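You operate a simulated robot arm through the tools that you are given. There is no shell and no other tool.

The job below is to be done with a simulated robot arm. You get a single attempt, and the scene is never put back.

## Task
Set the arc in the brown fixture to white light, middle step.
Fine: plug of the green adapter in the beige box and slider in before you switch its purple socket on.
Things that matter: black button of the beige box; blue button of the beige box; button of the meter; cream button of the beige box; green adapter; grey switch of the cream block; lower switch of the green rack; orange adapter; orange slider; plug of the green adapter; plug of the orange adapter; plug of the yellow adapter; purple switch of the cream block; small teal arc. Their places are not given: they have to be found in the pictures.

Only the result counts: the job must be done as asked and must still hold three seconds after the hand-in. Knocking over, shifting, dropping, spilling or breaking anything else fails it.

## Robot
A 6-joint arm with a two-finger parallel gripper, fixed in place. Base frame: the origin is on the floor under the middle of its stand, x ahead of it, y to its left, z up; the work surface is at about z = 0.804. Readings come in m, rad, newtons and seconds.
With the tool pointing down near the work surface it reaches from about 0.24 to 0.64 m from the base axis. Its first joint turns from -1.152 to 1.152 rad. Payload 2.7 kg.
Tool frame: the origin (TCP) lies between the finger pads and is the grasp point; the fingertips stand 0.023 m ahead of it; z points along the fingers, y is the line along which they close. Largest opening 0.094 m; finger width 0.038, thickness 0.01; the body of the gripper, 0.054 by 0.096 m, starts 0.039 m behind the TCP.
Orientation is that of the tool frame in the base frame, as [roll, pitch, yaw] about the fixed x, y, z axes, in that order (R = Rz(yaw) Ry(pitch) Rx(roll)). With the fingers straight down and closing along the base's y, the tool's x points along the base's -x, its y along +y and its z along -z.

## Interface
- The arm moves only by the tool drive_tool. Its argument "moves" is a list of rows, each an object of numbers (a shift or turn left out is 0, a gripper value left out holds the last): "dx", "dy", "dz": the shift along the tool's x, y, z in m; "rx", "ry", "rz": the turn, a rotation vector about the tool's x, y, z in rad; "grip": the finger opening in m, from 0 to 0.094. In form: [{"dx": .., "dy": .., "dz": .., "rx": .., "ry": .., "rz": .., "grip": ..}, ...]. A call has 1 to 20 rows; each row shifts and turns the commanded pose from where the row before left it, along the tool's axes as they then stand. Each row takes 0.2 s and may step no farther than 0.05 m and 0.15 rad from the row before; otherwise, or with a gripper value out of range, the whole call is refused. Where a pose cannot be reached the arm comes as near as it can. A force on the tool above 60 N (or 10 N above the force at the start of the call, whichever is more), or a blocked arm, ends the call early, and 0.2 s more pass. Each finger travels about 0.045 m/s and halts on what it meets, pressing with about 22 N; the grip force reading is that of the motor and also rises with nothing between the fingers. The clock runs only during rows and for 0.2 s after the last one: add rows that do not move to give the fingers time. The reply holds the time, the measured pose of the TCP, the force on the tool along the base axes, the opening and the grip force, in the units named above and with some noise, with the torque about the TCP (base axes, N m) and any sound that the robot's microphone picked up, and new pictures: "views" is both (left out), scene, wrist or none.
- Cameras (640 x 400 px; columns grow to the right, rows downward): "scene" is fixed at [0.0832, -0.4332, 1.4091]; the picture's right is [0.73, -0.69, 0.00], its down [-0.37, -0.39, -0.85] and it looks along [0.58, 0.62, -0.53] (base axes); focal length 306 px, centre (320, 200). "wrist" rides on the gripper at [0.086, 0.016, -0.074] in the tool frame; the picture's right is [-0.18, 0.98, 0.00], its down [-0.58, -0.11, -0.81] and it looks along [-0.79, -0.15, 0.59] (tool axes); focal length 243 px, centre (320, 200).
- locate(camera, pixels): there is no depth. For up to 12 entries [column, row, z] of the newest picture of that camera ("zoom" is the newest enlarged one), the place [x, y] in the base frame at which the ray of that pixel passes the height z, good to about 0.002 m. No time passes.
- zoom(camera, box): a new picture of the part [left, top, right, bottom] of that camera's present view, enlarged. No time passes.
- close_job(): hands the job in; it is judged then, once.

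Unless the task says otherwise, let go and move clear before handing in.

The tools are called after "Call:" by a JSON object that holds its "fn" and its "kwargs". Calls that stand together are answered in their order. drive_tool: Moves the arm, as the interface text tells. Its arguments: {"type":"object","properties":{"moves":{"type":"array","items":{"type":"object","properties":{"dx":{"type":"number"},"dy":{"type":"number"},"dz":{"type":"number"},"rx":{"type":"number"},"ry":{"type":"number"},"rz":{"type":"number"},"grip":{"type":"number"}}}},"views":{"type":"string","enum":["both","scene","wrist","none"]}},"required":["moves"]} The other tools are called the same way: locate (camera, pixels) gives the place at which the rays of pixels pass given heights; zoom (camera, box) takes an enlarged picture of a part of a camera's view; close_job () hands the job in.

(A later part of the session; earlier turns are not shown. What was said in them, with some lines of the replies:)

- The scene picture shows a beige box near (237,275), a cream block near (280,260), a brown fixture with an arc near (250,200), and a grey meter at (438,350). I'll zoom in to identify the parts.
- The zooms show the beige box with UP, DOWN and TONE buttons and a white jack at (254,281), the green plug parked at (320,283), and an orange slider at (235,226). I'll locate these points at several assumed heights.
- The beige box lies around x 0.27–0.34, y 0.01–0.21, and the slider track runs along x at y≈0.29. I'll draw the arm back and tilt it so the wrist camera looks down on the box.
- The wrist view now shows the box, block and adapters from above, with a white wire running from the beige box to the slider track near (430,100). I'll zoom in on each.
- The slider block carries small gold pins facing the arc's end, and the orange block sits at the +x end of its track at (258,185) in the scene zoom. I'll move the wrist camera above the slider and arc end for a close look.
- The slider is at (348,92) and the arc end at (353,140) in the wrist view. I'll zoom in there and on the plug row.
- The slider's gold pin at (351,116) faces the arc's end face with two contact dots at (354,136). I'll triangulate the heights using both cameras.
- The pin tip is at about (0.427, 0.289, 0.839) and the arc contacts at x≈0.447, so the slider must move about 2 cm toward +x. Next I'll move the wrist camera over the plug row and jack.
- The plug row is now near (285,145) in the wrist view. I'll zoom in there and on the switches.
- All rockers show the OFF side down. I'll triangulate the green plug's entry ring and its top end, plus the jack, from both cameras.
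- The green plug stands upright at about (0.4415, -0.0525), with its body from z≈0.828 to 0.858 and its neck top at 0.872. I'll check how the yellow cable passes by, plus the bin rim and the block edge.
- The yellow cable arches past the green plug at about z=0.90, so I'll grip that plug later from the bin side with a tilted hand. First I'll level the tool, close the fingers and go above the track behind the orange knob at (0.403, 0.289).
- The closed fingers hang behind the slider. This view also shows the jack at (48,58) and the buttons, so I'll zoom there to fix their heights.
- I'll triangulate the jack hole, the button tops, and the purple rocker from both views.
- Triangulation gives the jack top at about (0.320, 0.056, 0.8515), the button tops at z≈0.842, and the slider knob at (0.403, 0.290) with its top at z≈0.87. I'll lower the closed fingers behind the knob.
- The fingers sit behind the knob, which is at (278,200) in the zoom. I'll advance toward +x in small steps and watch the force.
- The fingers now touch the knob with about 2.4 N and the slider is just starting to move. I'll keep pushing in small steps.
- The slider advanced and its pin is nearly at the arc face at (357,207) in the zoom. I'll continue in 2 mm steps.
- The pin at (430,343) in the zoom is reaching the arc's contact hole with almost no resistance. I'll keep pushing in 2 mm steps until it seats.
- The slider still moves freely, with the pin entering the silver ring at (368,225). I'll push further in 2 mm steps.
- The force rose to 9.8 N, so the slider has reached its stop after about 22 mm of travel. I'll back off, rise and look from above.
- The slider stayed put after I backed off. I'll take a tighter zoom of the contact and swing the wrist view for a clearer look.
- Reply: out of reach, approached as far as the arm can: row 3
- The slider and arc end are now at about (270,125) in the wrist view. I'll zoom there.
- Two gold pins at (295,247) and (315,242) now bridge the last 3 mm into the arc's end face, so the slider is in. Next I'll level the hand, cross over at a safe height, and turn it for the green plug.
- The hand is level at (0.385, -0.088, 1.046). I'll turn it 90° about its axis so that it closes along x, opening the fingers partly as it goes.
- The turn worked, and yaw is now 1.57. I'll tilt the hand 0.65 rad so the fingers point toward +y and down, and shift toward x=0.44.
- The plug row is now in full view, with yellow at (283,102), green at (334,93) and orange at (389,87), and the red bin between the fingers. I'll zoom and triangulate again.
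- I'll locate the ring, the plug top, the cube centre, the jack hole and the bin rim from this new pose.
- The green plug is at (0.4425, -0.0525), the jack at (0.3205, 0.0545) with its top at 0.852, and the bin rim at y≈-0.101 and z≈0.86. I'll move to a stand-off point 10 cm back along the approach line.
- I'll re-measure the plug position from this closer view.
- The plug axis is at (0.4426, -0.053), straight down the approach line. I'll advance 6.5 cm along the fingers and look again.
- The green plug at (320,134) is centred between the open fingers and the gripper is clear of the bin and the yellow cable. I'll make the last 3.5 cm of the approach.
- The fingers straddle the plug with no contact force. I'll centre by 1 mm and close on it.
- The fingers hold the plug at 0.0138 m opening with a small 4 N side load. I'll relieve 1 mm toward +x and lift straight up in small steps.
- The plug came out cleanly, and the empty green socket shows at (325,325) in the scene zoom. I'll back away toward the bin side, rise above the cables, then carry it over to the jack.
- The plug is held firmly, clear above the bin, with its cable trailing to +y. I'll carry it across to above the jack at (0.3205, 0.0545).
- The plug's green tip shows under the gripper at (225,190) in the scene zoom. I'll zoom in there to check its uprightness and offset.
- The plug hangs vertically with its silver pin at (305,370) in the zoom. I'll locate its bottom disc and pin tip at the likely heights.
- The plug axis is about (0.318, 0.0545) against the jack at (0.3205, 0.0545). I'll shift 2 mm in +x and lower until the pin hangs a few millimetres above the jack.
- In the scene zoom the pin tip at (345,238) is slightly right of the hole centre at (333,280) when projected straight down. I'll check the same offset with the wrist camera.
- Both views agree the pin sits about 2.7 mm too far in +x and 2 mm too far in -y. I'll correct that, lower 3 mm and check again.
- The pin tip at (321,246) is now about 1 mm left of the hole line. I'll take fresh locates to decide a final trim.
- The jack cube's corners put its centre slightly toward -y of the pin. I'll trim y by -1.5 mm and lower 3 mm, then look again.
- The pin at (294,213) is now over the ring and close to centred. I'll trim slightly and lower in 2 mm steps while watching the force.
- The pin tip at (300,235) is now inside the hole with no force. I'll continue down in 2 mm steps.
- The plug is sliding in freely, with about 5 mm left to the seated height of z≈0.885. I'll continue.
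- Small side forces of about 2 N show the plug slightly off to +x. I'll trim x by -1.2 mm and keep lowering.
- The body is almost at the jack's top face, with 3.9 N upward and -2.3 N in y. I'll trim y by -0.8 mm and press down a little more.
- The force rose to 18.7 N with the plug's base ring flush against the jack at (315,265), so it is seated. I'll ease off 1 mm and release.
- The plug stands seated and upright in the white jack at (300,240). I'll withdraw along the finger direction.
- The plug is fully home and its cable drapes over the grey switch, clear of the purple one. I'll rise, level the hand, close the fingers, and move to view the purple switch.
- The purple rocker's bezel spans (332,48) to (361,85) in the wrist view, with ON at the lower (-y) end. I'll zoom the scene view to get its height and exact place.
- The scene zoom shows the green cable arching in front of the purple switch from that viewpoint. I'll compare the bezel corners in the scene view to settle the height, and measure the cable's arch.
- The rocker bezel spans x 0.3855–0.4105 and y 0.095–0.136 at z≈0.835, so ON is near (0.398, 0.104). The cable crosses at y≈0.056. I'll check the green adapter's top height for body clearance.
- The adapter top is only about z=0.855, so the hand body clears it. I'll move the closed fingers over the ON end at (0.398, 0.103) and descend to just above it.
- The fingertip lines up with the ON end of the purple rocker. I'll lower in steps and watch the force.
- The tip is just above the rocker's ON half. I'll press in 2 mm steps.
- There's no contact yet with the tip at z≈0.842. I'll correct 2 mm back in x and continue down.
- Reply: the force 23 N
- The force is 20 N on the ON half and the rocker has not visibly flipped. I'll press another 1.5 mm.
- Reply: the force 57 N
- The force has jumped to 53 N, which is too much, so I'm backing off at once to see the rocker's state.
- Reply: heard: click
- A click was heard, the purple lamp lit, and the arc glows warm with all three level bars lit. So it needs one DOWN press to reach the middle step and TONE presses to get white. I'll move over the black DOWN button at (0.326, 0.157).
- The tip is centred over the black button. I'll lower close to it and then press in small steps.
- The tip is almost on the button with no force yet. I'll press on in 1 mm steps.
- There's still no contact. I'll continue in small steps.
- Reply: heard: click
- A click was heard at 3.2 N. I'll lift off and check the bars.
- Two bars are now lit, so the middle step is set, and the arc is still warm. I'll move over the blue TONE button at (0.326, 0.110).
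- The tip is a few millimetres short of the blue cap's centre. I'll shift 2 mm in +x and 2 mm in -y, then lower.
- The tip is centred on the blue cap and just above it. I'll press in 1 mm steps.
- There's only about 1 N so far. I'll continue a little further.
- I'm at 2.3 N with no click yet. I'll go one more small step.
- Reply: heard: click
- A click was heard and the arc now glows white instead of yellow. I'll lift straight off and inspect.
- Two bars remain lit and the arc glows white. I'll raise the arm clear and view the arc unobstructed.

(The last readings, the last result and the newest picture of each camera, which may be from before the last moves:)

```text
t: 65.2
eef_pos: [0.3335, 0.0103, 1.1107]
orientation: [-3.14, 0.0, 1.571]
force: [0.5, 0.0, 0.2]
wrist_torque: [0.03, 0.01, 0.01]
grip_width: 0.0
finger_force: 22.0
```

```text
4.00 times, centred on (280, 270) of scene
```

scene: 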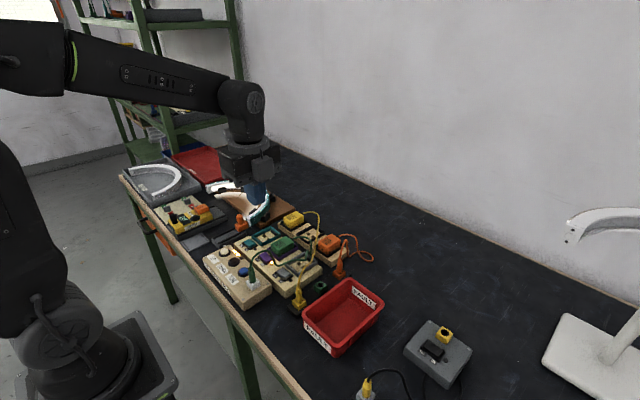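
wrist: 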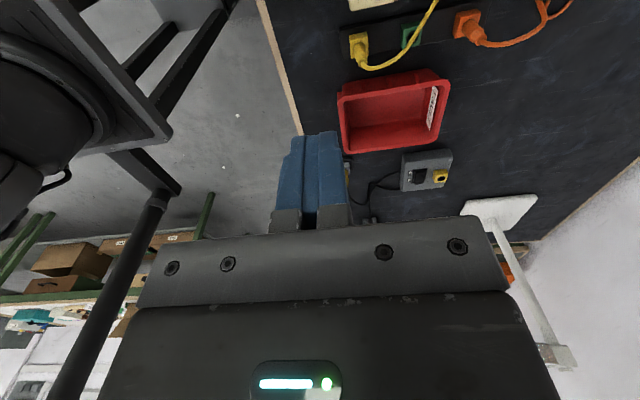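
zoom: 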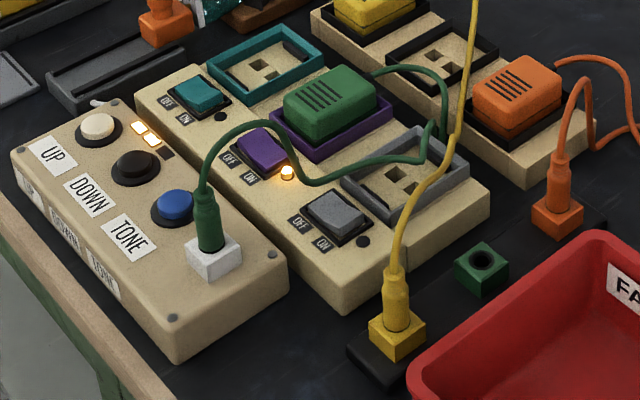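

The arc glows white with two bars lit, and everything else is in place. I'll move the hand further aside and zoom on the light to judge its colour.

Call:
{"fn": "drive_tool", "kwargs": {"moves": [{"dx": -0.045}, {"dx": -0.045}, {"dx": -0.045}, {}], "views": "scene"}}

Call:
{"fn": "zoom", "kwargs": {"camera": "scene", "box": [196, 170, 276, 220]}}

```text
t: 66.2
eef_pos: [0.3315, -0.1288, 1.1121]
orientation: [3.142, 0.001, 1.57]
force: [-0.1, -0.1, 0.1]
wrist_torque: [-0.02, 0.01, -0.02]
grip_width: 0.0
finger_force: 22.1
```

scene: 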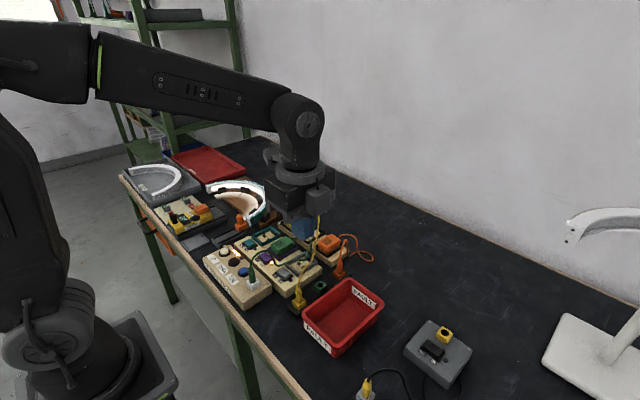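

```text
8.00 times, centred on (236, 195) of scene
```

zoom: 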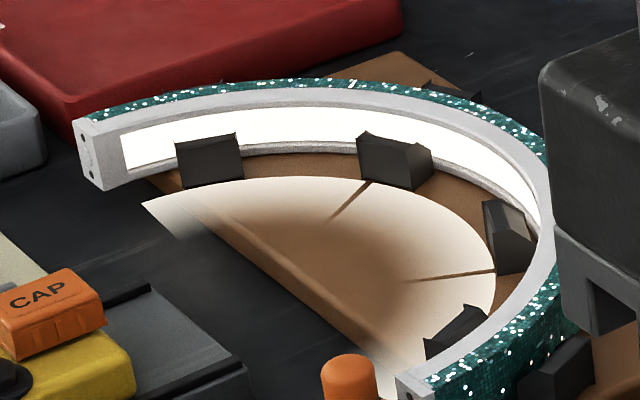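

The strip is clean white with neutral light on the dark bench. I'll check the cream block didn't shift during the switch press by repeating the earlier zoom.

Call:
{"fn": "zoom", "kwargs": {"camera": "scene", "box": [252, 245, 284, 265]}}

Call:
{"fn": "zoom", "kwargs": {"camera": "scene", "box": [190, 200, 390, 325]}}

Call:
{"fn": "zoom", "kwargs": {"camera": "scene", "box": [110, 140, 310, 265]}}

```text
16.00 times, centred on (268, 255) of scene
```

zoom: 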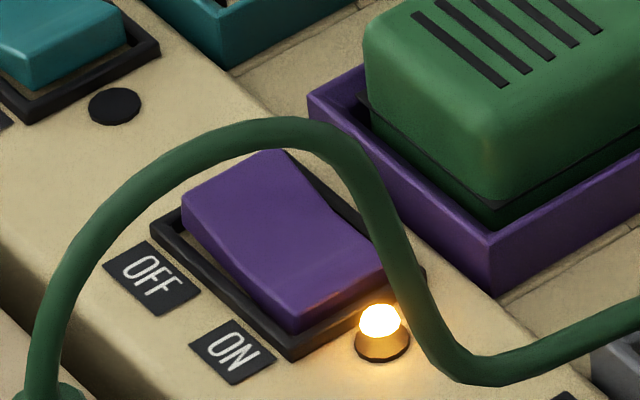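

```text
3.20 times, centred on (290, 262) of scene
```

zoom: 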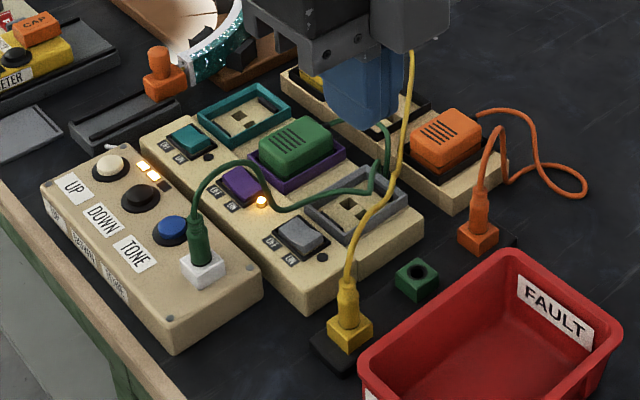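

```text
3.20 times, centred on (210, 202) of scene
```

zoom: 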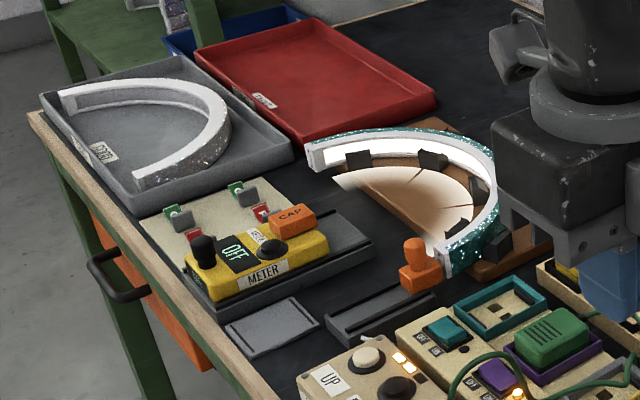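

The labels and block sit exactly where they were, and the slider, plug and purple switch are all in place. The arc shows white light with two of three bars lit, and the hand is clear, so I'm handing in.

Call:
{"fn": "close_job", "kwargs": {}}

```text
The job is handed in.
```

The arc in the brown fixture is now on white light at the middle step, and the job is handed in.

- **Before power:** I pushed the orange slider in until it stopped. Then I moved the green adapter's plug from its parking socket into the white jack on the beige box.
- **Power on:** I switched the purple socket on only after both were in. The arc came on in warm light with all three level bars lit.
- **Setting:** one press of DOWN left two of the three bars lit, and one press of TONE changed the light from warm to white. I judged "white" from the pictures and did not press TONE again to see whether there are other tones.

The purple switch took more force than I intended, about 53 N at its peak, so I backed off at once. The pictures before and after show the cream block in the same place. The other plugs, adapters and switches were left as they were. The arm was clear at hand-in.
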